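You operate a simulated robot arm through the tools that you are given. There is no shell and no other tool. Be economical: measure what you need, move in short steps, check, and stop when the job is done.

You run a simulated two-armed robot. Do the job below in one go: nothing can be reset, and whatever is moved stays where it is left.

TASK
Swap the beige plug for the grey one in the inline socket and lock the ring.
Fine: hold the socket while you work the ring and push the plug in; stand the beige plug on the bench top. Set down upright: what you pick out.

The check looks at the end state, three seconds after you hand in, the way a careful person would. Anything else that was tipped, shoved, dropped, spilled or broken makes it a failure.

THE ROBOT
Two 7-joint arms with three-finger grippers on one trunk, on a base that drives. Base frame: it is fixed to the floor where the robot stands at the start and does not move with it; the origin is under the middle of the robot, x ahead of it, y to its left, z up. Units: mm, rad, N and s.
The left shoulder is at the start at [74, 126, 1182], the right one opposite. With the tool pointing down near the work surface each hand reaches from about 360 to 840 mm from the robot's upright axis, wherever it stands, measured 20 degrees to its own side. Places, roughly: mouth of the inline socket [500, 100, 1000]; orange locking ring [500, 0, 1000]; top of the relay bench [500, 300, 900]. Payload 2.94 kg a hand.
Tool frame (each hand has its own): the origin (TCP) lies between the finger pads and is the grasp point; the fingertips stand 30 mm ahead of it; z points along the fingers, y is the line along which they close. The gripper opens to 128 mm. The gripper's body begins 93 mm behind the TCP.
Orientation is that of the tool frame in the base frame, as a unit quaternion [w, x, y, z]. With the fingers straight down and closing along the base's y, the tool's x points along the base's -x, its y along +y and its z along -z.

THE INTERFACE
- The arms move only by the tool jog_arm. It takes "left_increments", "right_increments" or both (then of equal length, played together; a hand with none holds still); each is a list of rows, each a list of 7 numbers: the shift along the base's x, y, z in units of 30 mm (1.0 is 30 mm), then the turn, a rotation vector about the base's x, y, z in units of 4 degrees (1.0 is 4 degrees), then the gripper command, from -1 (fully open) to 1 (shut), values between in proportion. In form: [[tx, ty, tz, rx, ry, rz, hand], ...]. A call has 1 to 20 rows; each row shifts and turns the commanded pose from where the row before left it. A call with a number of a shift or a turn outside -1 to 1 is refused whole. Each row takes 0.2 s and may step no farther than 50 mm and 0.15 rad from the row before; otherwise, or with a gripper value out of range, the whole call is refused. A pose out of reach is approached as far as the arm can. The call stops where the force on the tool passes 90 N (or 10 N more than at its start, if that is more) or the arm is blocked; 0.2 s more then pass. The fingers move at their own pace and stop on an object; they squeeze with about 31 N. The grip force told is the motor's: it shows also when the fingers shut on nothing. Time passes only in rows, and 0.2 s behind the last, so rows that do not move let the fingers close. The reply holds the time, the measured pose of the TCP, the force on the tool along the base axes, the opening and the grip force, in the units named above and with some noise, with the torque about the TCP (base axes, N m) and any sound that the robot's microphone picked up.
- Cameras (640 x 400 px; columns grow to the right, rows downward): "scene" is now at [204, -9.5, 1371]; the picture's right is [-0.10, -1.00, 0.00], its down [-0.34, 0.03, -0.94] and it looks along [0.93, -0.09, -0.35] (base axes); focal length 214 px, centre (320, 200). "left" rides on the left gripper at [69, 15, -120] in its tool frame; the picture's right is [-0.21, 0.98, 0.00], its down [-0.82, -0.18, -0.54] and it looks along [-0.53, -0.12, 0.84] (tool axes); focal length 251 px, centre (320, 200). "right" rides on the right gripper at [69, -15, -120] in its tool frame; the picture's right is [0.21, 0.98, 0.00], its down [-0.82, 0.18, -0.54] and it looks along [-0.53, 0.12, 0.84] (tool axes); focal length 251 px, centre (320, 200). There is no depth. A picture from a camera that has moved, and an enlarged one, comes with that camera's place and axes in the base frame and with its lens.
- grab_frame(camera): a new picture of that camera. The clock stands still meanwhile.
- lift_body(by): slides the trunk up (or, below 0, down) by that many mm; the arms and the scene camera ride with it, the base frame stays. It gives what a move gives, with no picture.
- base_move(legs): drives the robot by 1 to 6 legs, each [ahead, left, turn to the left] in mm, mm and rad, along the robot's own axes; the way and the turn of a leg run together, so that a leg with both is an arc; at most 1500 mm and 3.142 rad a leg. The arms and the cameras ride along, it lands a little off, and it stops where it bumps. It gives what a move gives.
- turn_head(pan, tilt): turns the head with the scene camera to pan (to the left, within 1.396 rad either way) and tilt (down, from -0.506 to 1.204), counted from straight ahead of the robot. It gives what a move gives.
- inspect(camera, box): a new picture of the part [left, top, right, bottom] of that camera's present view, enlarged. The clock stands still meanwhile.
- close_job(): hands the job in; it is judged then, once.

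Work in short steps. Places have to be worked out from the pictures, the camera data and where the tool is seen: move nearer, look again, correct. Check each grasp and each placing, and mend what went wrong. You have 120 turns and 88 pictures in all, those below and enlarged ones among them. Open the grippers and draw the arms clear of the work before you hand the job in, unless the task says otherwise; then end with one line.

The tools are called after "Request:" as a command line: name --argument value ..., lists and objects as JSON in quotes. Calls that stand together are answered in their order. jog_arm: Moves the arms, as the interface text tells. Its arguments: {"type":"object","properties":{"left_increments":{"type":"array","items":{"type":"array","items":{"type":"number"}}},"right_increments":{"type":"array","items":{"type":"array","items":{"type":"number"}}}},"required":[]} The other tools are called the same way: lift_body (by) slides the trunk up or down; base_move (legs) drives the base; turn_head (pan, tilt) turns the head that bears the scene camera; grab_frame (camera) takes a picture; inspect (camera, box) takes an enlarged picture of a part of a camera's view; close_job () hands the job in.

At the start:

```text
time_s: 0.0
left_ee_pos: [407.6, 269.6, 1358.9]
left_tcp_rot: [0.001, -0.001, 1.0, 0.0]
left_force: [0.2, -0.1, 0.6]
left_ft_torque: [0.0, -0.03, 0.05]
left_grip_width: 127.9
left_grasp_force: 0.1
right_ee_pos: [312.8, -124.1, 1324.7]
right_tcp_rot: [0.0, 0.0, 1.0, 0.001]
right_force: [0.3, 0.1, -0.1]
right_ft_torque: [0.0, 0.0, -0.02]
right_grip_width: 127.9
right_grasp_force: 0.0
trunk travel left (down, up): [-400.0, 147.0]
robot x, y, heading: [1.2, -1.0, -0.0]
head pan, tilt: [-0.098, 0.353]
```

scene: 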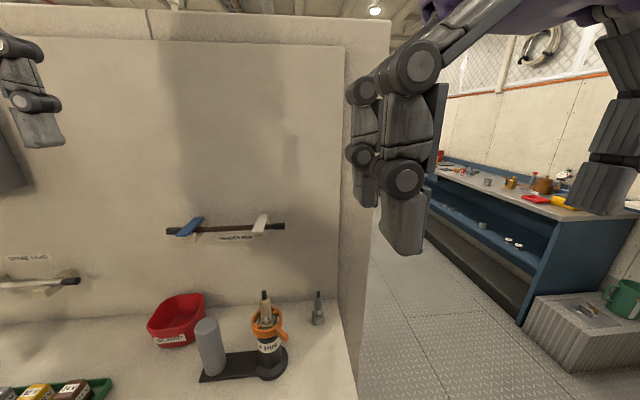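
right: 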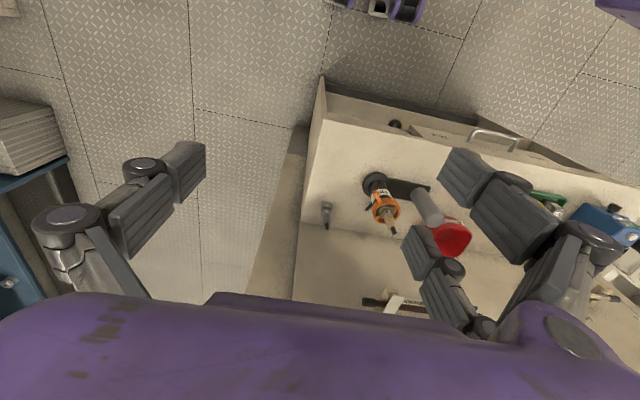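
left: 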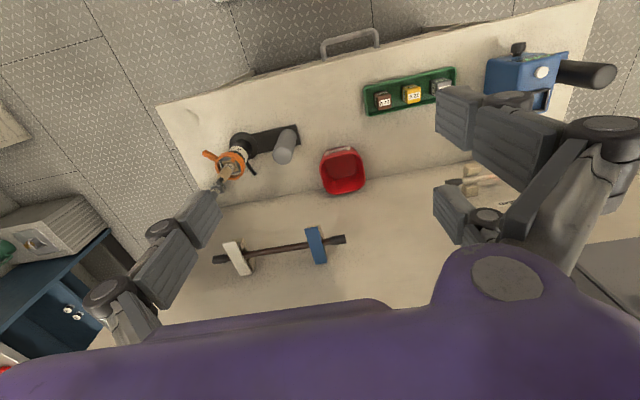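

The pictures show an orange-ringed upright socket on a base with a grey post, and a small plug standing to its right. I'll enlarge this area to measure.

Request:
inspect --camera "scene" --box '[140, 270, 360, 400]'

Request:
inspect --camera "left" --box '[160, 100, 400, 250]'

Request:
inspect --camera "right" --box '[300, 140, 500, 265]'

```text
2.91 times, centred on (250, 335) of scene
camera zoom: at [204.0, -9.5, 1371.0], right [-0.1, -1.0, 0.0], down [-0.34, 0.03, -0.94], along [0.93, -0.09, -0.35], focal length 624 px, centre (524, -193)
```

zoom: 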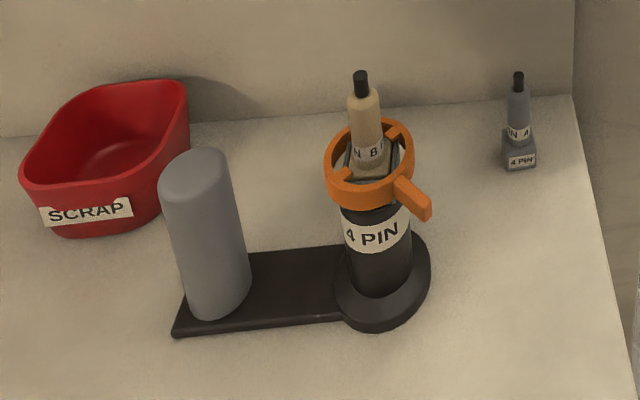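

```text
2.67 times, centred on (280, 175) of left
camera zoom: at [340.4, 284.8, 1477.1], right [0.21, 0.98, 0.0], down [0.82, -0.18, 0.54], along [0.53, -0.12, -0.84], focal length 670 px, centre (427, 267)
```

zoom: 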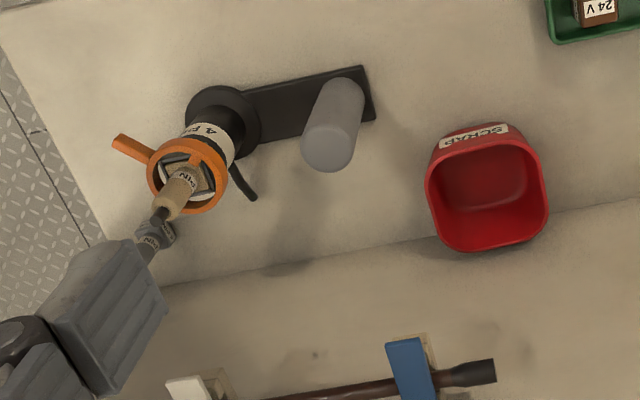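

```text
3.20 times, centred on (400, 202) of right
camera zoom: at [245.1, -139.7, 1444.6], right [-0.21, 0.98, 0.0], down [0.82, 0.18, 0.54], along [0.53, 0.12, -0.84], focal length 805 px, centre (64, 192)
```

zoom: 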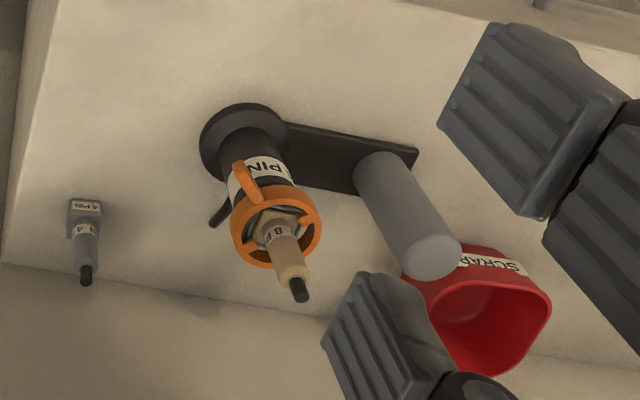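

The enlargements are rendered sharp, so I'll zoom tightly onto the ring and the socket foot from several views.

Request:
inspect --camera "scene" --box '[240, 285, 304, 325]'

Request:
inspect --camera "left" --box '[196, 130, 276, 180]'

Request:
inspect --camera "right" --box '[352, 170, 416, 240]'

Request:
inspect --camera "scene" --box '[196, 310, 300, 390]'

```text
10.00 times, centred on (272, 305) of scene
camera zoom: at [204.0, -9.5, 1371.0], right [-0.1, -1.0, 0.0], down [-0.34, 0.03, -0.94], along [0.93, -0.09, -0.35], focal length 2145 px, centre (800, -850)
```

zoom: 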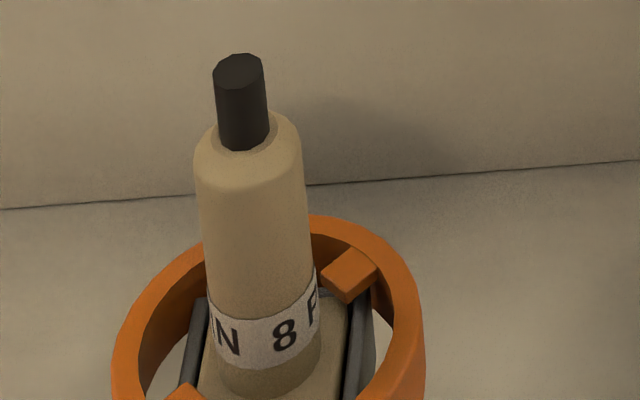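

```text
8.00 times, centred on (236, 155) of left
camera zoom: at [340.4, 284.8, 1477.1], right [0.21, 0.98, 0.0], down [0.82, -0.18, 0.54], along [0.53, -0.12, -0.84], focal length 2012 px, centre (992, 560)
```

zoom: 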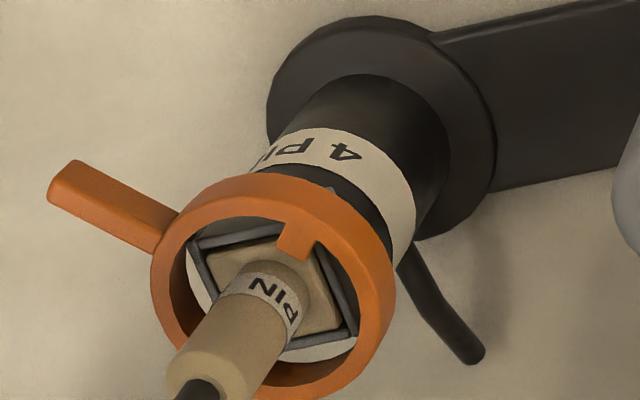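

```text
5.71 times, centred on (384, 205) of right
camera zoom: at [245.1, -139.7, 1444.6], right [-0.21, 0.98, 0.0], down [0.82, 0.18, 0.54], along [0.53, 0.12, -0.84], focal length 1437 px, centre (-46, 171)
```

zoom: 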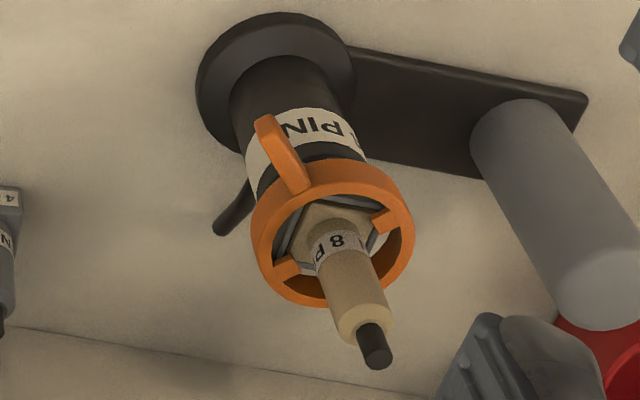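

```text
5.00 times, centred on (248, 350) of scene
camera zoom: at [204.0, -9.5, 1371.0], right [-0.1, -1.0, 0.0], down [-0.34, 0.03, -0.94], along [0.93, -0.09, -0.35], focal length 1072 px, centre (680, -550)
```

zoom: 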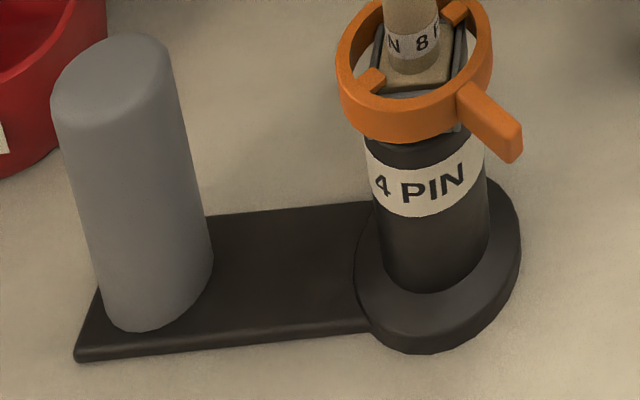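

The ring's two lugs lie over the square plug's corners (locked). I'll bring the right camera over the socket for a steep view, while the left hand turns by -80° so its fingers will close along x on the grey post.

Request:
jog_arm --right_increments '[[0.79, 0.967, -0.47, 0, 0.833, 0, -1], [0.79, 0.967, -0.47, 0, 0.833, 0, -1], [0.79, 0.967, -0.47, 0, 0.833, 0, -1], [0.79, 0.967, -0.47, 0, 0.833, 0, -1], [0.79, 0.967, -0.47, 0, 0.833, 0, -1], [0.79, 0.967, -0.47, 0, 0.833, 0, -1], [0, 0, 0, 0, 0, 0, -1], [0, 0, 0, 0, 0, 0, -1], [0, 0, 0, 0, 0, 0, -1], [0, 0, 0, 0, 0, 0, -1], [0, 0, 0, 0, 0, 0, -1], [0, 0, 0, 0, 0, 0, -1], [0, 0, 0, 0, 0, 0, -1], [0, 0, 0, 0, 0, 0, -1], [0, 0, 0, 0, 0, 0, -1], [0, 0, 0, 0, 0, 0, -1], [0, 0, 0, 0, 0, 0, -1], [0, 0, 0, 0, 0, 0, -1], [0, 0, 0, 0, 0, 0, -1], [0, 0, 0, 0, 0, 0, -1]]' --left_increments '[[0, 0, 0, 0, 0, -1, -1], [0, 0, 0, 0, 0, -1, -1], [0, 0, 0, 0, 0, -1, -1], [0, 0, 0, 0, 0, -1, -1], [0, 0, 0, 0, 0, -1, -1], [0, 0, 0, 0, 0, -1, -1], [0, 0, 0, 0, 0, -1, -1], [0, 0, 0, 0, 0, -1, -1], [0, 0, 0, 0, 0, -1, -1], [0, 0, 0, 0, 0, -1, -1], [0, 0, 0, 0, 0, -1, -1], [0, 0, 0, 0, 0, -1, -1], [0, 0, 0, 0, 0, -1, -1], [0, 0, 0, 0, 0, -1, -1], [0, 0, 0, 0, 0, -1, -1], [0, 0, 0, 0, 0, -1, -1], [0, 0, 0, 0, 0, -1, -1], [0, 0, 0, 0, 0, -1, -1], [0, 0, 0, 0, 0, -1, -1], [0, 0, 0, 0, 0, -1, -1]]'

Request:
grab_frame --camera "right"

Request:
grab_frame --camera "left"

```text
time_s: 4.2
left_ee_pos: [407.9, 270.1, 1359.5]
left_tcp_rot: [0.0, 0.643, 0.766, -0.001]
left_force: [0.1, -0.3, 0.6]
left_ft_torque: [0.03, 0.01, 0.06]
left_grip_width: 127.8
left_grasp_force: 0.1
right_ee_pos: [454.1, 51.1, 1239.5]
right_tcp_rot: [-0.173, 0.0, 0.985, 0.0]
right_force: [-0.1, -1.4, -0.7]
right_ft_torque: [0.0, -0.02, 0.0]
right_grip_width: 128.1
right_grasp_force: 0.1
trunk travel left (down, up): [-400.0, 147.0]
robot x, y, heading: [-0.6, 1.5, -0.005]
head pan, tilt: [-0.098, 0.353]
```

```text
77 pictures are left
camera right: at [430.7, 36.0, 1375.9], right [-0.2, 0.98, 0.07], down [0.96, 0.18, 0.23], along [0.21, 0.12, -0.97], focal length 251 px, centre (320, 200)
```

right: 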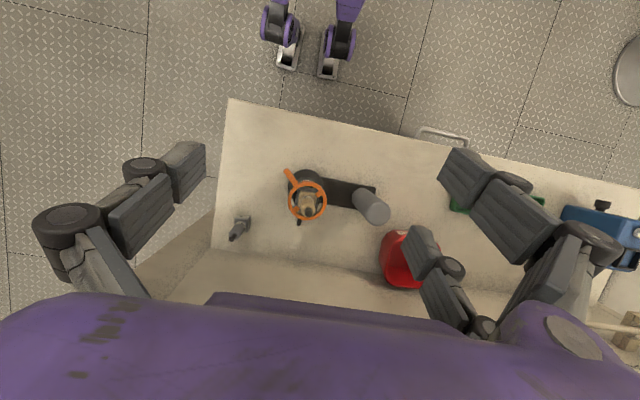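

```text
76 pictures are left
camera left: at [412.5, 340.8, 1477.4], right [1.0, -0.04, 0.0], down [-0.03, -0.84, 0.54], along [-0.02, -0.54, -0.84], focal length 251 px, centre (320, 200)
```

left: 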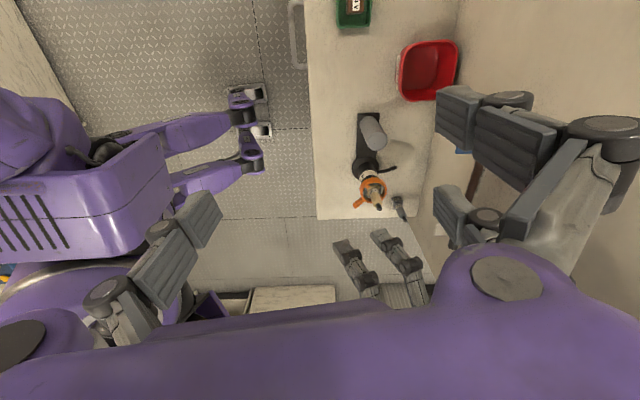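

Steep view obtained; I enlarge the ring and the post for geometry.

Request:
inspect --camera "right" --box '[272, 155, 352, 235]'

Request:
inspect --camera "right" --box '[220, 160, 400, 250]'

Request:
inspect --camera "left" --box '[340, 100, 420, 225]'

```text
5.00 times, centred on (312, 195) of right
camera zoom: at [430.7, 36.0, 1375.9], right [-0.2, 0.98, 0.07], down [0.96, 0.18, 0.23], along [0.21, 0.12, -0.97], focal length 1257 px, centre (360, 225)
```

zoom: 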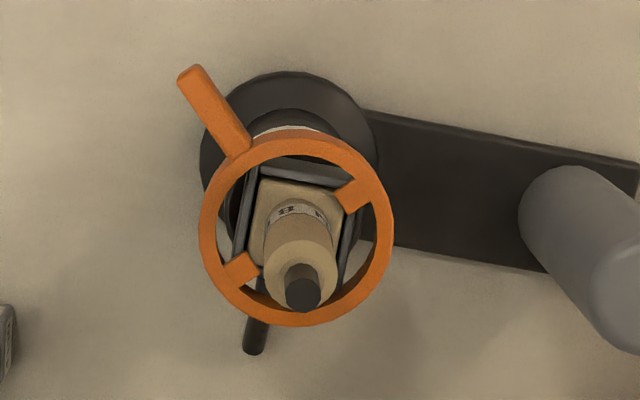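

```text
3.56 times, centred on (310, 205) of right
camera zoom: at [430.7, 36.0, 1375.9], right [-0.2, 0.98, 0.07], down [0.96, 0.18, 0.23], along [0.21, 0.12, -0.97], focal length 894 px, centre (356, 182)
```

zoom: 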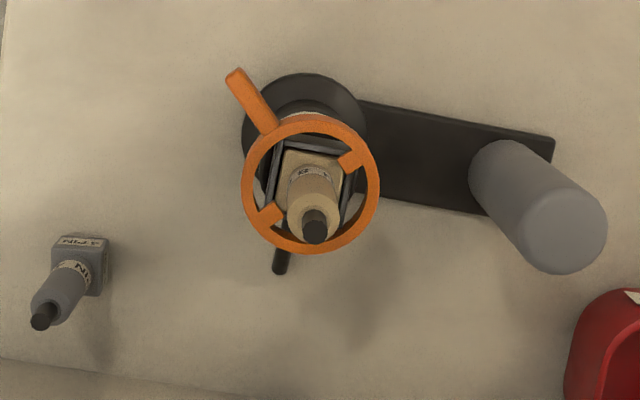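

```text
3.20 times, centred on (380, 162) of left
camera zoom: at [412.5, 340.8, 1477.4], right [1.0, -0.04, 0.0], down [-0.03, -0.84, 0.54], along [-0.02, -0.54, -0.84], focal length 805 px, centre (128, 320)
```

zoom: 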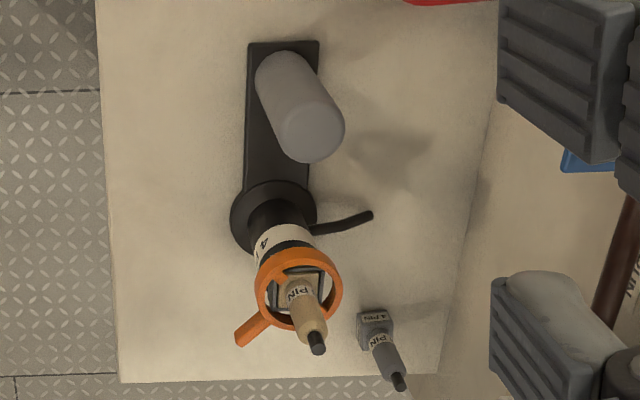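

The socket axis is near (512, 62), its ring is about 57 mm wide with its top near z 1012, and the lever points to -135°. The post is at about (513, 172) with its top near z 1012. I bring the left hand above the post and draw the right hand aside.

Request:
jog_arm --left_increments '[[0.875, -0.82, 0, 0, 0, -0.625, -0.25], [0.875, -0.82, 0, 0, 0, -0.625, -0.25], [0.875, -0.82, 0, 0, 0, -0.625, -0.25], [0.875, -0.82, 0, 0, 0, -0.625, -0.25], [0, 0, -1, 0, 0, 0, -0.25], [0, 0, -1, 0, 0, 0, -0.25], [0, 0, -1, 0, 0, 0, -0.25], [0, 0, -1, 0, 0, 0, -0.25], [0, 0, -1, 0, 0, 0, -0.25], [0, 0, -1, 0, 0, 0, -0.25], [0, 0, -1, 0, 0, 0, -0.25], [0, 0, -1, 0, 0, 0, -0.25], [0, 0, -1, 0, 0, 0, -0.25], [0, 0, 0, 0, 0, 0, -0.25]]' --right_increments '[[0, -1, 0, 0, 0, 0, -1], [0, -1, 0, 0, 0, 0, -1], [0, -1, 0, 0, 0, 0, -1], [0, -1, 0, 0, 0, 0, -1], [0, -1, 0, 0, 0, 0, -1], [0, 0, 0, 0, -1, 0, -1], [0, 0, 0, 0, -1, 0, -1], [0, 0, 0, 0, -1, 0, -1], [0, 0, 0, 0, -1, 0, -1], [0, 0, 0, 0, -1, 0, -1], [0, 0, 0, 0, 0, 0, -1], [0, 0, 0, 0, 0, 0, -1], [0, 0, 0, 0, 0, 0, -1], [0, 0, 0, 0, 0, 0, -1]]'

Request:
grab_frame --camera "left"

Request:
grab_frame --camera "scene"

```text
time_s: 7.2
left_ee_pos: [502.3, 179.4, 1078.6]
left_tcp_rot: [0.0, 0.706, 0.708, -0.001]
left_force: [0.2, 0.0, -0.3]
left_ft_torque: [0.01, 0.0, 0.0]
left_grip_width: 80.2
left_grasp_force: 0.1
left hand out of reach, approached as far as the arm can: row 4
right_ee_pos: [456.5, -100.9, 1240.4]
right_tcp_rot: [0.001, -0.001, 1.0, 0.0]
right_force: [0.6, -0.5, 0.0]
right_ft_torque: [0.02, -0.04, -0.01]
right_grip_width: 127.8
right_grasp_force: 0.0
trunk travel left (down, up): [-400.0, 147.0]
robot x, y, heading: [1.6, 0.2, 0.002]
head pan, tilt: [-0.098, 0.353]
```

```text
72 pictures are left
camera left: at [520.0, 250.1, 1196.8], right [0.98, -0.21, 0.0], down [-0.18, -0.82, 0.54], along [-0.12, -0.53, -0.84], focal length 251 px, centre (320, 200)
```

left: 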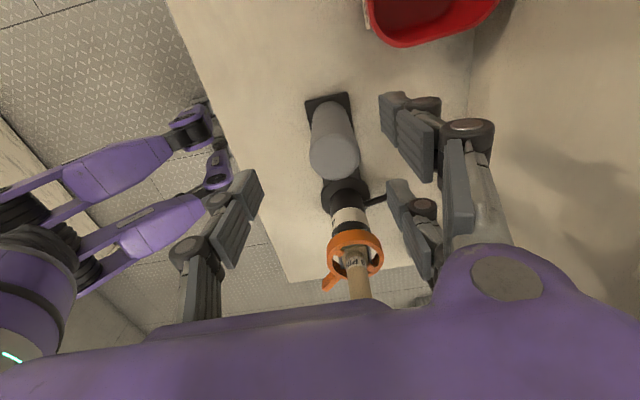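

```text
71 pictures are left
camera scene: at [203.8, -9.6, 1371.0], right [-0.1, -1.0, 0.0], down [-0.34, 0.03, -0.94], along [0.93, -0.09, -0.35], focal length 214 px, centre (320, 200)
```

scene: 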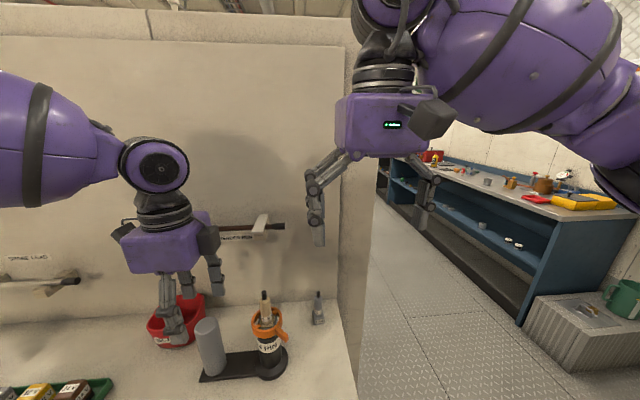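

The post top shows at about (513, 170), so I shift the left hand by (+11, -9) and lower it to z ≈ 985.

Request:
jog_arm --left_increments '[[0.36, -0.3, 0, 0, 0, 0, -0.25], [0, 0, -1, 0, 0, 0, -0.25], [0, 0, -1, 0, 0, 0, -0.25], [0, 0, -1, 0, 0, 0, -0.25], [0, 0, 0, 0, 0, 0, -0.25]]'

Request:
grab_frame --camera "left"

Request:
inspect --camera "scene" --box '[120, 250, 340, 390]'

```text
time_s: 8.4
left_ee_pos: [513.7, 169.8, 990.4]
left_tcp_rot: [0.0, 0.706, 0.708, 0.0]
left_force: [-0.9, 0.6, 0.3]
left_ft_torque: [0.02, -0.02, -0.01]
left_grip_width: 80.2
left_grasp_force: 0.1
right_ee_pos: [456.3, -101.0, 1240.4]
right_tcp_rot: [0.001, 0.0, 1.0, 0.001]
right_force: [1.1, 0.4, -0.8]
right_ft_torque: [-0.02, -0.02, 0.02]
right_grip_width: 127.9
right_grasp_force: 0.0
trunk travel left (down, up): [-400.0, 147.0]
robot x, y, heading: [-2.7, -0.8, -0.001]
head pan, tilt: [-0.098, 0.353]
```

```text
70 pictures are left
camera left: at [530.5, 239.3, 1108.7], right [0.98, -0.21, 0.0], down [-0.18, -0.82, 0.54], along [-0.12, -0.53, -0.84], focal length 251 px, centre (320, 200)
```

left: 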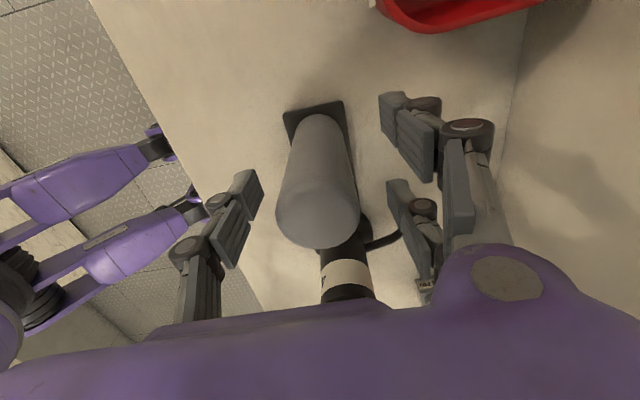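

```text
2.86 times, centred on (230, 320) of scene
camera zoom: at [203.6, -9.6, 1371.1], right [-0.1, -1.0, 0.0], down [-0.34, 0.03, -0.94], along [0.93, -0.09, -0.35], focal length 613 px, centre (577, -143)
```

zoom: 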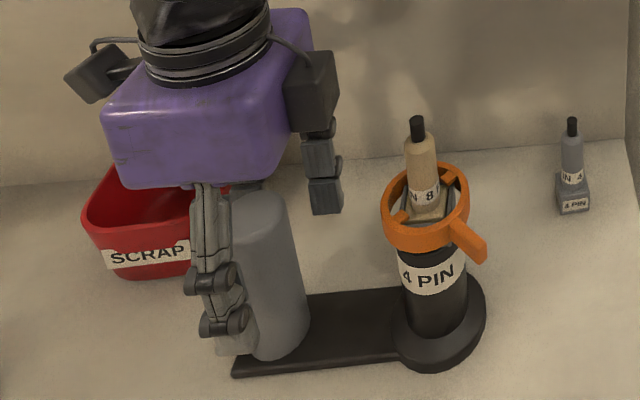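

The post is straddled by the fingers. I close the left hand on it.

Request:
jog_arm --left_increments '[[0, 0, 0, 0, 0, 0, 0.2], [0, 0, 0, 0, 0, 0, 0.4], [0, 0, 0, 0, 0, 0, 1], [0, 0, 0, 0, 0, 0, 1], [0, 0, 0, 0, 0, 0, 1]]'

Request:
inspect --camera "scene" --box '[120, 250, 340, 390]'

```text
time_s: 9.6
left_ee_pos: [514.2, 169.7, 990.3]
left_tcp_rot: [0.001, 0.706, 0.708, 0.0]
left_force: [-0.7, 1.5, 1.0]
left_ft_torque: [0.07, -0.01, -0.03]
left_grip_width: 29.0
left_grasp_force: 31.2
right_ee_pos: [456.4, -100.4, 1239.7]
right_tcp_rot: [0.0, 0.0, 1.0, 0.0]
right_force: [-0.3, 0.8, -0.6]
right_ft_torque: [-0.02, -0.02, 0.0]
right_grip_width: 128.1
right_grasp_force: 0.0
trunk travel left (down, up): [-400.0, 147.0]
robot x, y, heading: [2.2, -0.3, 0.002]
head pan, tilt: [-0.098, 0.353]
```

```text
2.86 times, centred on (230, 320) of scene
camera zoom: at [203.9, -9.3, 1371.0], right [-0.1, -1.0, 0.0], down [-0.34, 0.03, -0.94], along [0.93, -0.09, -0.35], focal length 613 px, centre (577, -143)
```

zoom: 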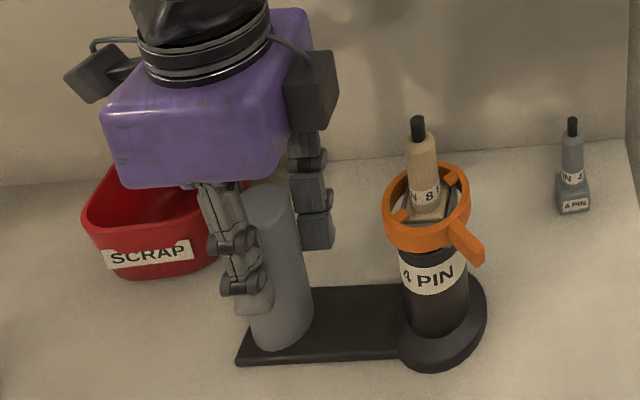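

Grip reads 29 mm, narrower than my ~40 mm estimate, so I look at the grasp with the left camera.

Request:
grab_frame --camera "left"

Request:
inspect --camera "right" --box '[220, 100, 460, 250]'

```text
67 pictures are left
camera left: at [530.8, 239.7, 1108.7], right [0.98, -0.21, 0.0], down [-0.18, -0.82, 0.54], along [-0.12, -0.53, -0.84], focal length 251 px, centre (320, 200)
```

left: 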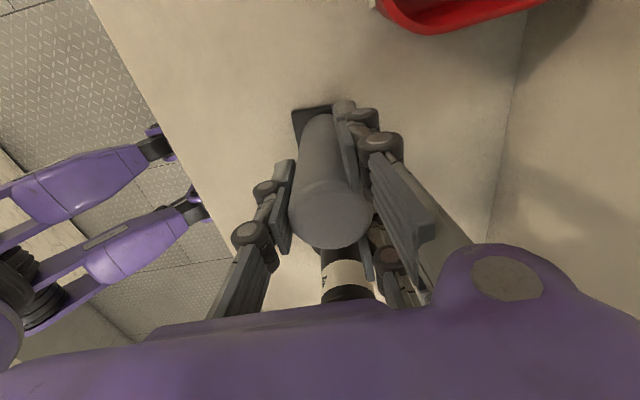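

```text
2.67 times, centred on (340, 175) of right
camera zoom: at [387.2, -115.6, 1360.1], right [-0.21, 0.98, 0.0], down [0.82, 0.18, 0.54], along [0.53, 0.12, -0.84], focal length 670 px, centre (267, 267)
```

zoom: 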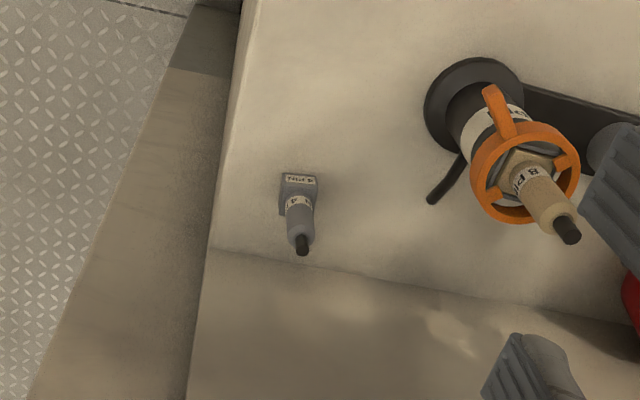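

The grip holds, but the left hand's upper housing leans over the socket side and would crowd the right hand. I'll open, tilt the left hand 40° about x (top toward +y, TCP fixed) and re-grip the post.

Request:
jog_arm --left_increments '[[0, 0, 0, 0, 0, 0, -0.25], [0, 0, 0, 0, 0, 0, -0.25], [0, 0, 0, -1, 0, 0, -0.25], [0, 0, 0, -1, 0, 0, -0.25], [0, 0, 0, -1, 0, 0, -0.25], [0, 0, 0, -1, 0, 0, -0.25], [0, 0, 0, -1, 0, 0, -0.25], [0, 0, 0, -1, 0, 0, -0.25], [0, 0, 0, -1, 0, 0, -0.25], [0, 0, 0, -1, 0, 0, -0.25], [0, 0, 0, -1, 0, 0, -0.25], [0, 0, 0, -1, 0, 0, -0.25], [0, 0, 0, 0, 0, 0, -0.25]]'

Request:
inspect --camera "scene" --box '[80, 220, 340, 390]'

```text
time_s: 12.4
left_ee_pos: [513.9, 170.7, 989.8]
left_tcp_rot: [0.242, 0.664, 0.665, -0.242]
left_force: [-0.1, -0.5, -0.7]
left_ft_torque: [0.01, -0.01, -0.02]
left_grip_width: 80.0
left_grasp_force: 0.0
right_ee_pos: [456.2, -100.5, 1241.1]
right_tcp_rot: [0.0, 0.0, 1.0, -0.001]
right_force: [-0.5, -0.4, -0.2]
right_ft_torque: [-0.01, 0.01, -0.02]
right_grip_width: 128.1
right_grasp_force: 0.0
trunk travel left (down, up): [-400.0, 147.0]
robot x, y, heading: [0.3, -2.9, 0.001]
head pan, tilt: [-0.098, 0.353]
```

```text
2.35 times, centred on (210, 305) of scene
camera zoom: at [204.0, -9.8, 1371.0], right [-0.1, -1.0, 0.0], down [-0.34, 0.03, -0.94], along [0.93, -0.09, -0.35], focal length 505 px, centre (579, -47)
```

zoom: 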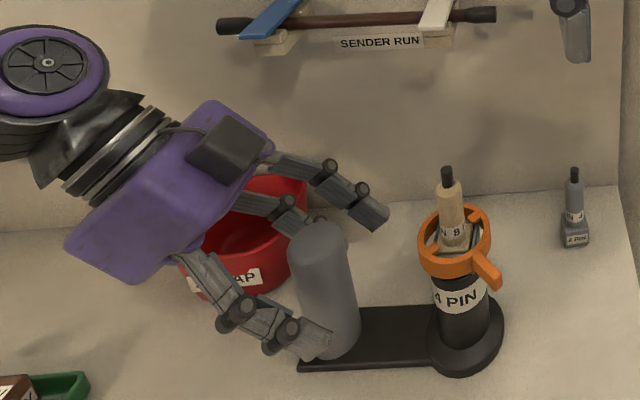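

Now the hand is clear of the socket side. Re-grip the post, and move the right hand to straight above the ring axis (513, 63), still high.

Request:
jog_arm --left_increments '[[0, 0, 0, 0, 0, 0, 0.2], [0, 0, 0, 0, 0, 0, 0.4], [0, 0, 0, 0, 0, 0, 1], [0, 0, 0, 0, 0, 0, 1], [0, 0, 0, 0, 0, 0, 1], [0, 0, 0, 0, 0, 0, 1]]' --right_increments '[[0.32, 0.91, 0, 0, 0, 0, -0.4], [0.32, 0.91, 0, 0, 0, 0, -0.4], [0.32, 0.91, 0, 0, 0, 0, -0.4], [0.32, 0.91, 0, 0, 0, 0, -0.4], [0.32, 0.91, 0, 0, 0, 0, -0.4], [0.32, 0.91, 0, 0, 0, 0, -0.4]]'

Request:
grab_frame --camera "right"

Request:
inspect --camera "scene" --box '[120, 120, 440, 390]'

```text
time_s: 13.8
left_ee_pos: [513.9, 170.5, 989.5]
left_tcp_rot: [0.242, 0.664, 0.664, -0.243]
left_force: [-0.2, 0.9, 0.6]
left_ft_torque: [-0.02, -0.12, 0.02]
left_grip_width: 38.4
left_grasp_force: 31.2
right_ee_pos: [515.6, 64.2, 1240.7]
right_tcp_rot: [0.001, 0.0, 1.0, 0.0]
right_force: [0.8, 0.5, -0.3]
right_ft_torque: [0.0, -0.02, -0.04]
right_grip_width: 89.6
right_grasp_force: 0.0
trunk travel left (down, up): [-400.0, 147.0]
robot x, y, heading: [0.8, -0.4, 0.002]
head pan, tilt: [-0.098, 0.353]
```

```text
64 pictures are left
camera right: at [446.3, 50.0, 1361.5], right [-0.21, 0.98, 0.0], down [0.82, 0.18, 0.54], along [0.53, 0.12, -0.84], focal length 251 px, centre (320, 200)
```

right: 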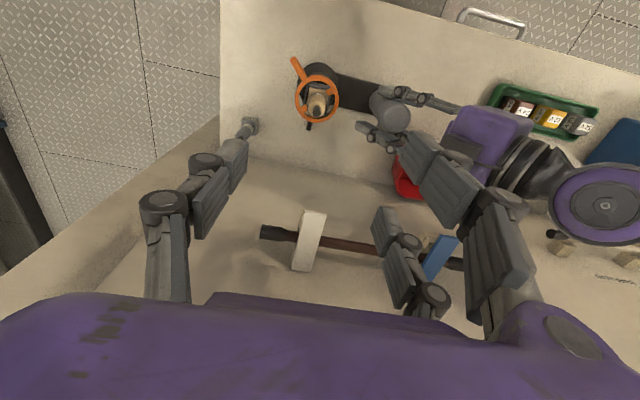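

```text
1.48 times, centred on (280, 255) of scene
camera zoom: at [204.2, -8.7, 1370.9], right [-0.1, -1.0, 0.0], down [-0.34, 0.03, -0.94], along [0.93, -0.09, -0.35], focal length 318 px, centre (379, 118)
```

zoom: 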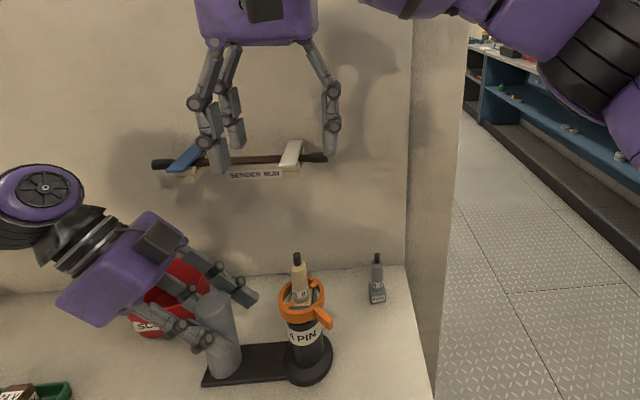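

The hands look three-fingered (two on one side, one opposite), which matters for thin objects. I enlarge the right hand to understand its geometry.

Request:
inspect --camera "scene" --box '[190, 120, 320, 220]'

Request:
grab_frame --camera "left"

```text
4.00 times, centred on (255, 170) of scene
camera zoom: at [204.2, -8.7, 1370.9], right [-0.1, -1.0, 0.0], down [-0.34, 0.03, -0.94], along [0.93, -0.09, -0.35], focal length 858 px, centre (580, 320)
```

zoom: 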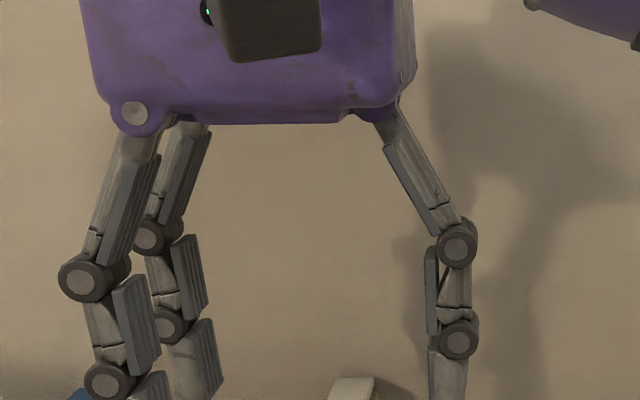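

```text
61 pictures are left
camera left: at [531.1, 301.1, 1035.6], right [0.98, -0.16, 0.14], down [-0.18, -0.28, 0.94], along [-0.12, -0.95, -0.3], focal length 251 px, centre (320, 200)
```

left: 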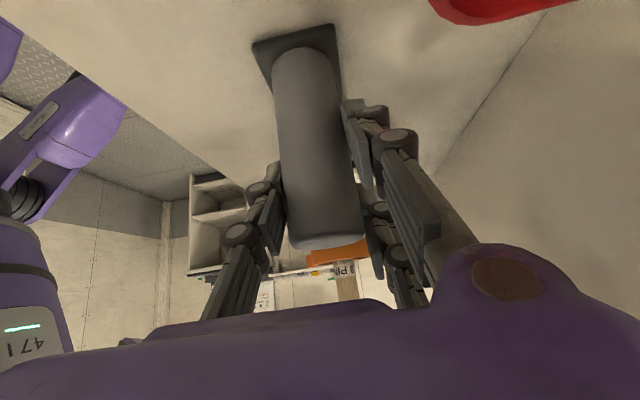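

The hand is a three-finger type: two fingers ±28 mm apart opposite a single thumb, so 57 mm ring from above is fine, while the thin plug must be gripped with the hand laid horizontal. Ring centre now reads (512, 62). I lower the open right hand over the ring to z ≈ 1010.

Request:
jog_arm --right_increments '[[-0.12, -0.08, 0, 0, 0, 0, -0.4], [0, 0, -1, 0, 0, 0, -0.4], [0, 0, -1, 0, 0, 0, -0.4], [0, 0, -1, 0, 0, 0, -0.4], [0, 0, -1, 0, 0, 0, -0.4], [0, 0, -1, 0, 0, 0, -0.4], [0, 0, -1, 0, 0, 0, -0.4], [0, 0, -0.9, 0, 0, 0, -0.4], [0, 0, 0, 0, 0, 0, -0.4]]'

Request:
inspect --camera "scene" --box '[180, 220, 340, 390]'

Request:
grab_frame --camera "right"

```text
time_s: 15.8
left_ee_pos: [514.2, 169.7, 990.1]
left_tcp_rot: [0.242, 0.664, 0.665, -0.243]
left_force: [0.7, 1.0, 0.9]
left_ft_torque: [0.01, -0.27, 0.09]
left_grip_width: 38.2
left_grasp_force: 30.9
right_ee_pos: [510.5, 61.3, 1034.9]
right_tcp_rot: [0.002, 0.0, 1.0, 0.001]
right_force: [-0.2, 0.3, 0.2]
right_ft_torque: [-0.01, -0.01, 0.01]
right_grip_width: 89.7
right_grasp_force: 0.1
trunk travel left (down, up): [-400.0, 147.0]
robot x, y, heading: [3.0, 2.1, 0.002]
head pan, tilt: [-0.098, 0.353]
```

```text
2.35 times, centred on (260, 305) of scene
camera zoom: at [204.1, -9.5, 1371.0], right [-0.1, -1.0, 0.0], down [-0.34, 0.03, -0.94], along [0.93, -0.09, -0.35], focal length 505 px, centre (461, -47)
```

zoom: 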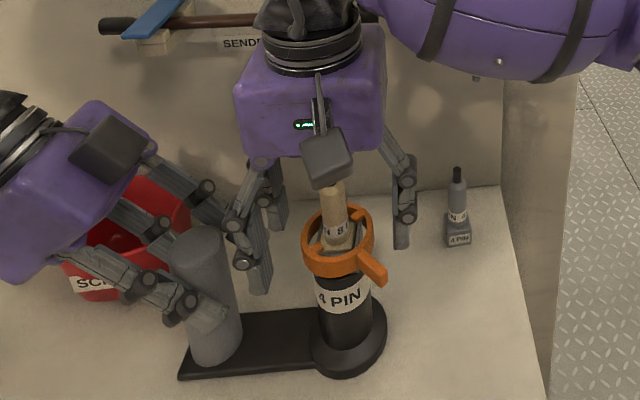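

```text
59 pictures are left
camera right: at [441.9, 45.1, 1154.2], right [-0.21, 0.98, 0.0], down [0.82, 0.18, 0.54], along [0.53, 0.12, -0.84], focal length 251 px, centre (320, 200)
```

right: 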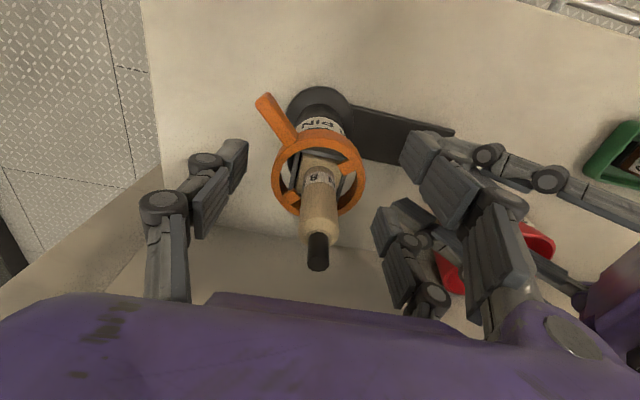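

Aligned on the ring; lower another 25 mm, then close gently on the ring.

Request:
jog_arm --right_increments '[[0.06, 0, -0.83, 0, 0, 0, -0.4], [0, 0, 0, 0, 0, 0, -0.2], [0, 0, 0, 0, 0, 0, 0.1], [0, 0, 0, 0, 0, 0, 0.3], [0, 0, 0, 0, 0, 0, 0.5], [0, 0, 0, 0, 0, 0, 1], [0, 0, 0, 0, 0, 0, 1]]'

Request:
grab_frame --camera "right"

Request:
inspect --camera "scene" --box '[180, 220, 340, 390]'

```text
time_s: 17.4
left_ee_pos: [514.6, 171.0, 989.5]
left_tcp_rot: [0.243, 0.663, 0.666, -0.241]
left_force: [2.9, 22.7, 5.9]
left_ft_torque: [0.36, -0.32, 0.11]
left_grip_width: 38.1
left_grasp_force: 31.2
right_ee_pos: [512.1, 57.6, 1008.0]
right_tcp_rot: [0.001, 0.002, 1.0, -0.002]
right_force: [-1.5, -25.1, 3.1]
right_ft_torque: [-0.94, -0.14, 0.18]
right_grip_width: 37.9
right_grasp_force: 31.2
trunk travel left (down, up): [-400.0, 147.0]
robot x, y, heading: [0.5, -3.0, 0.005]
head pan, tilt: [-0.098, 0.353]
```

```text
58 pictures are left
camera right: at [444.1, 44.1, 1129.3], right [-0.21, 0.98, -0.01], down [0.82, 0.18, 0.54], along [0.53, 0.11, -0.84], focal length 251 px, centre (320, 200)
```

right: 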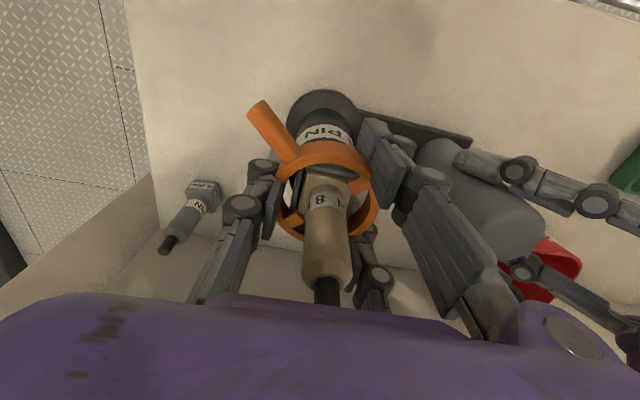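

```text
2.35 times, centred on (260, 305) of scene
camera zoom: at [203.6, -10.2, 1371.1], right [-0.1, -1.0, 0.0], down [-0.34, 0.03, -0.94], along [0.93, -0.09, -0.35], focal length 505 px, centre (461, -47)
```

zoom: 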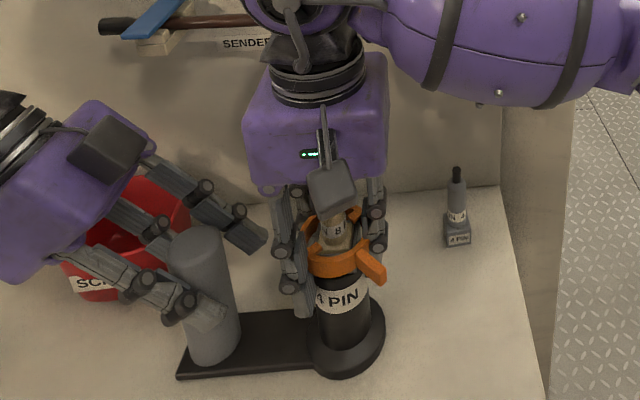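

The side force shows the hand is off-centre by some mm, and 38 mm is narrower than expected for the ring. I zoom in before turning.

Request:
inspect --camera "scene" --box '[235, 270, 315, 350]'

Request:
inspect --camera "right" --box '[220, 90, 440, 310]'

```text
5.00 times, centred on (275, 310) of scene
camera zoom: at [203.6, -10.2, 1371.1], right [-0.1, -1.0, 0.0], down [-0.34, 0.03, -0.94], along [0.93, -0.09, -0.35], focal length 1072 px, centre (545, -350)
```

zoom: 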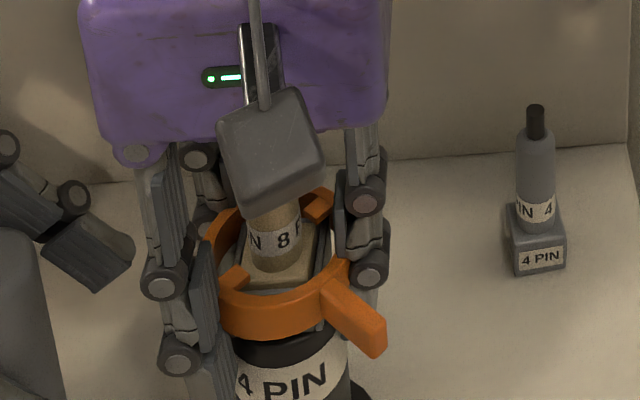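

```text
1.82 times, centred on (330, 200) of right
camera zoom: at [444.1, 44.1, 1129.3], right [-0.21, 0.98, -0.01], down [0.82, 0.18, 0.54], along [0.53, 0.11, -0.84], focal length 457 px, centre (302, 200)
```

zoom: 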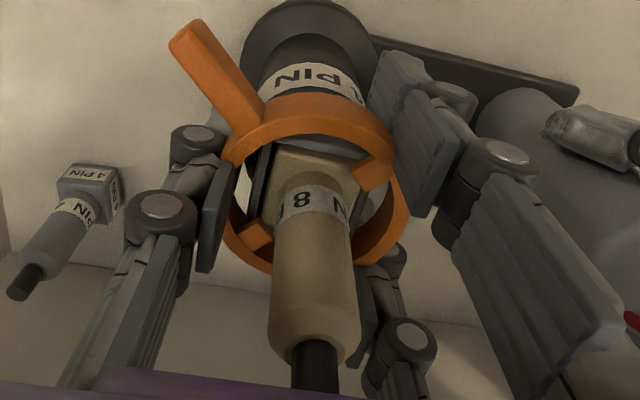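

The hand grips around the ring. I ease it 5 mm to -y to take out the side force, and read again.

Request:
jog_arm --right_increments '[[0, -0.17, 0, 0, 0, 0, 1], [0, 0, 0, 0, 0, 0, 1]]'

```text
time_s: 18.0
left_ee_pos: [513.5, 171.2, 989.0]
left_tcp_rot: [0.243, 0.664, 0.665, -0.242]
left_force: [5.9, 10.4, 2.4]
left_ft_torque: [0.61, -0.34, 0.2]
left_grip_width: 38.0
left_grasp_force: 31.0
right_ee_pos: [511.9, 56.7, 1009.3]
right_tcp_rot: [0.001, -0.001, 1.0, 0.001]
right_force: [-3.8, -8.1, 2.3]
right_ft_torque: [-0.88, 0.04, 0.42]
right_grip_width: 38.1
right_grasp_force: 31.5
trunk travel left (down, up): [-400.0, 147.0]
robot x, y, heading: [0.7, 2.0, -0.002]
head pan, tilt: [-0.098, 0.353]
```

Side force nearly gone. I turn counter-clockwise 12° about the ring axis and watch torque.

Request:
jog_arm --right_increments '[[0.014, -0.05, 0, 0, 0, 1, 1], [0.014, 0.001, 0, 0, 0, 1, 1], [0.014, 0.002, 0, 0, 0, 1, 1], [0, 0, 0, 0, 0, 0, 1]]'

Request:
inspect --camera "right" --box '[220, 90, 440, 310]'

```text
time_s: 19.0
left_ee_pos: [511.6, 169.2, 991.8]
left_tcp_rot: [0.241, 0.665, 0.663, -0.244]
left_force: [-7.5, -12.5, 2.7]
left_ft_torque: [-0.37, 0.46, -0.19]
left_grip_width: 38.3
left_grasp_force: 31.1
right_ee_pos: [514.7, 55.7, 1010.6]
right_tcp_rot: [0.002, -0.105, 0.994, 0.002]
right_force: [6.3, 9.1, 1.6]
right_ft_torque: [-0.03, -0.69, -0.67]
right_grip_width: 35.6
right_grasp_force: 31.0
trunk travel left (down, up): [-400.0, 147.0]
robot x, y, heading: [1.1, -2.1, -0.003]
head pan, tilt: [-0.098, 0.353]
```

```text
1.82 times, centred on (330, 200) of right
camera zoom: at [449.6, 25.5, 1129.3], right [-0.41, 0.91, 0.0], down [0.76, 0.34, 0.55], along [0.5, 0.23, -0.84], focal length 457 px, centre (302, 200)
```

zoom: 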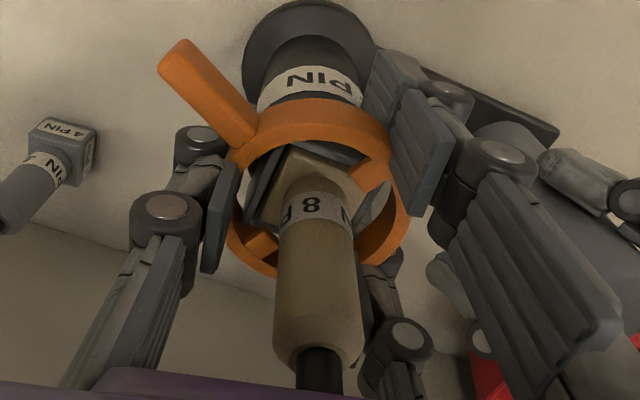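

The ring seems to follow the hand with a modest torque. I continue another 16°.

Request:
jog_arm --right_increments '[[0.013, 0.004, 0, 0, 0, 1, 1], [0.013, 0.005, 0, 0, 0, 1, 1], [0.013, 0.006, 0, 0, 0, 1, 1], [0.013, 0.006, 0, 0, 0, 1, 1], [0, 0, 0, 0, 0, 0, 1]]'

Request:
inspect --camera "right" --box '[220, 90, 440, 310]'

Request:
inspect --camera "scene" --box '[180, 260, 340, 390]'

```text
time_s: 20.2
left_ee_pos: [513.0, 169.8, 990.1]
left_tcp_rot: [0.242, 0.665, 0.663, -0.244]
left_force: [-10.1, -21.6, 0.5]
left_ft_torque: [-0.43, 0.31, -0.2]
left_grip_width: 38.4
left_grasp_force: 31.5
right_ee_pos: [515.5, 56.1, 1009.4]
right_tcp_rot: [0.001, -0.242, 0.97, 0.001]
right_force: [13.4, 19.6, 9.9]
right_ft_torque: [0.57, -1.27, -1.07]
right_grip_width: 36.2
right_grasp_force: 30.7
trunk travel left (down, up): [-400.0, 147.0]
robot x, y, heading: [-0.7, 0.3, -0.002]
head pan, tilt: [-0.098, 0.353]
```

```text
1.82 times, centred on (330, 200) of right
camera zoom: at [461.6, 9.0, 1129.3], right [-0.65, 0.76, 0.0], down [0.64, 0.54, 0.55], along [0.42, 0.35, -0.84], focal length 457 px, centre (302, 200)
```

zoom: 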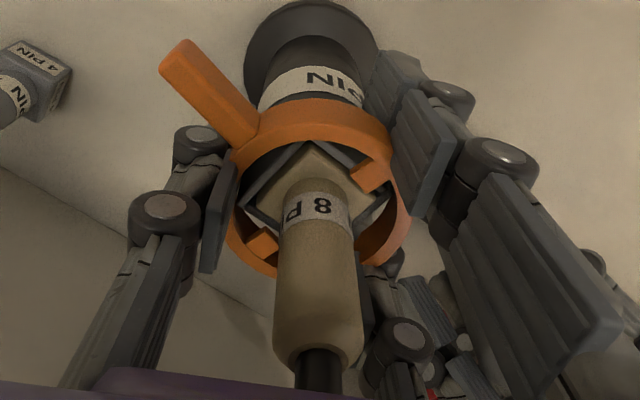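

```text
3.08 times, centred on (260, 325) of scene
camera zoom: at [203.6, -10.0, 1371.1], right [-0.1, -1.0, 0.0], down [-0.34, 0.03, -0.94], along [0.93, -0.09, -0.35], focal length 660 px, centre (505, -185)
```

zoom: 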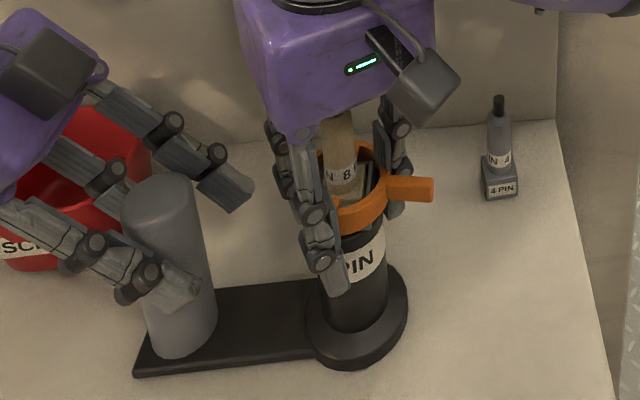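

The ring turns well (28° so far, lever now near -105°). I continue 16° more, easing the side load.

Request:
jog_arm --right_increments '[[0.04, 0.04, 0, 0, 0, 1, 1], [0.03, 0.03, 0, 0, 0, 1, 1], [0.012, 0.008, 0, 0, 0, 1, 1], [0.012, 0.008, 0, 0, 0, 1, 1], [0, 0, 0, 0, 0, 0, 1]]'

Request:
inspect --camera "right" --box '[220, 90, 440, 310]'

```text
time_s: 21.4
left_ee_pos: [513.5, 170.0, 990.3]
left_tcp_rot: [0.242, 0.664, 0.665, -0.242]
left_force: [-4.6, -7.3, -0.6]
left_ft_torque: [0.17, 0.14, 0.04]
left_grip_width: 38.5
left_grasp_force: 31.1
right_ee_pos: [517.6, 57.4, 1009.1]
right_tcp_rot: [0.0, -0.376, 0.927, 0.001]
right_force: [3.5, 4.6, 12.1]
right_ft_torque: [0.51, -0.51, -0.43]
right_grip_width: 37.8
right_grasp_force: 31.2
trunk travel left (down, up): [-400.0, 147.0]
robot x, y, heading: [-1.4, 2.2, 0.001]
head pan, tilt: [-0.098, 0.353]
```

```text
1.82 times, centred on (330, 200) of right
camera zoom: at [478.5, -2.5, 1128.7], right [-0.83, 0.55, 0.0], down [0.46, 0.7, 0.54], along [0.3, 0.45, -0.84], focal length 457 px, centre (302, 200)
```

zoom: 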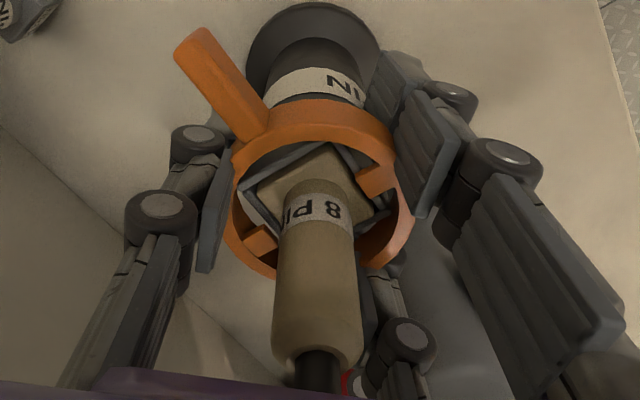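

The ring has gone about 40°, lugs near the flats' middle. Another 8° to see if there is a stop.

Request:
jog_arm --right_increments '[[0.01, 0.01, 0, 0, 0, 1, 1], [0.01, 0.01, 0, 0, 0, 1, 1], [0, 0, 0, 0, 0, 0, 1]]'

Request:
inspect --camera "right" --box '[220, 90, 440, 310]'

Request:
inspect --camera "scene" --box '[235, 270, 315, 350]'

```text
time_s: 22.2
left_ee_pos: [513.8, 168.5, 990.9]
left_tcp_rot: [0.242, 0.664, 0.665, -0.242]
left_force: [-5.8, -0.6, 2.0]
left_ft_torque: [-0.05, -0.23, -0.45]
left_grip_width: 38.5
left_grasp_force: 31.4
right_ee_pos: [518.3, 57.4, 1008.5]
right_tcp_rot: [0.001, -0.439, 0.899, 0.0]
right_force: [6.3, 0.8, 9.1]
right_ft_torque: [0.87, -0.25, 0.16]
right_grip_width: 37.6
right_grasp_force: 31.5
trunk travel left (down, up): [-400.0, 147.0]
robot x, y, heading: [0.6, 4.2, 0.004]
head pan, tilt: [-0.098, 0.353]
```

```text
1.82 times, centred on (330, 200) of right
camera zoom: at [487.9, -6.6, 1128.2], right [-0.9, 0.43, 0.0], down [0.36, 0.76, 0.54], along [0.23, 0.49, -0.84], focal length 457 px, centre (302, 200)
```

zoom: 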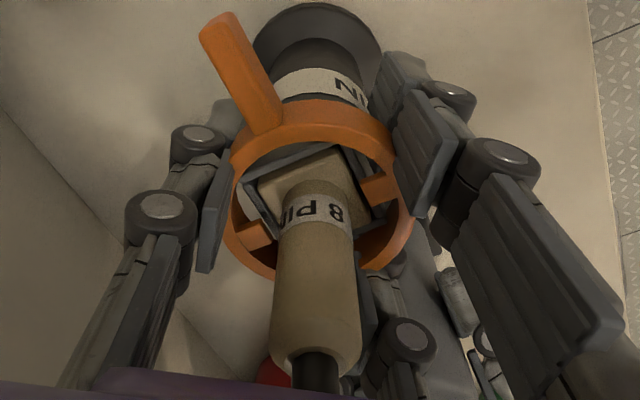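

```text
5.00 times, centred on (275, 310) of scene
camera zoom: at [203.0, -9.9, 1371.1], right [-0.1, -1.0, 0.0], down [-0.34, 0.03, -0.94], along [0.93, -0.09, -0.35], focal length 1072 px, centre (545, -350)
```

zoom: 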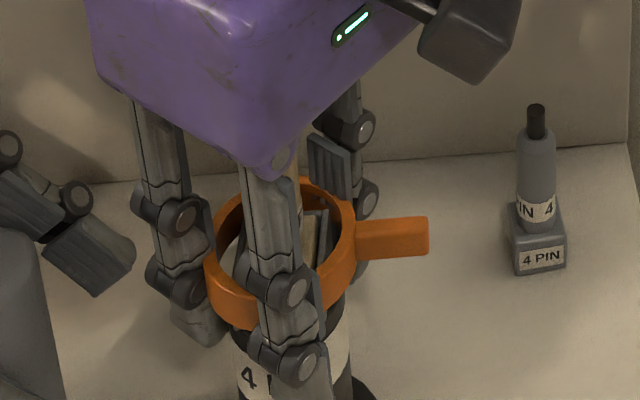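

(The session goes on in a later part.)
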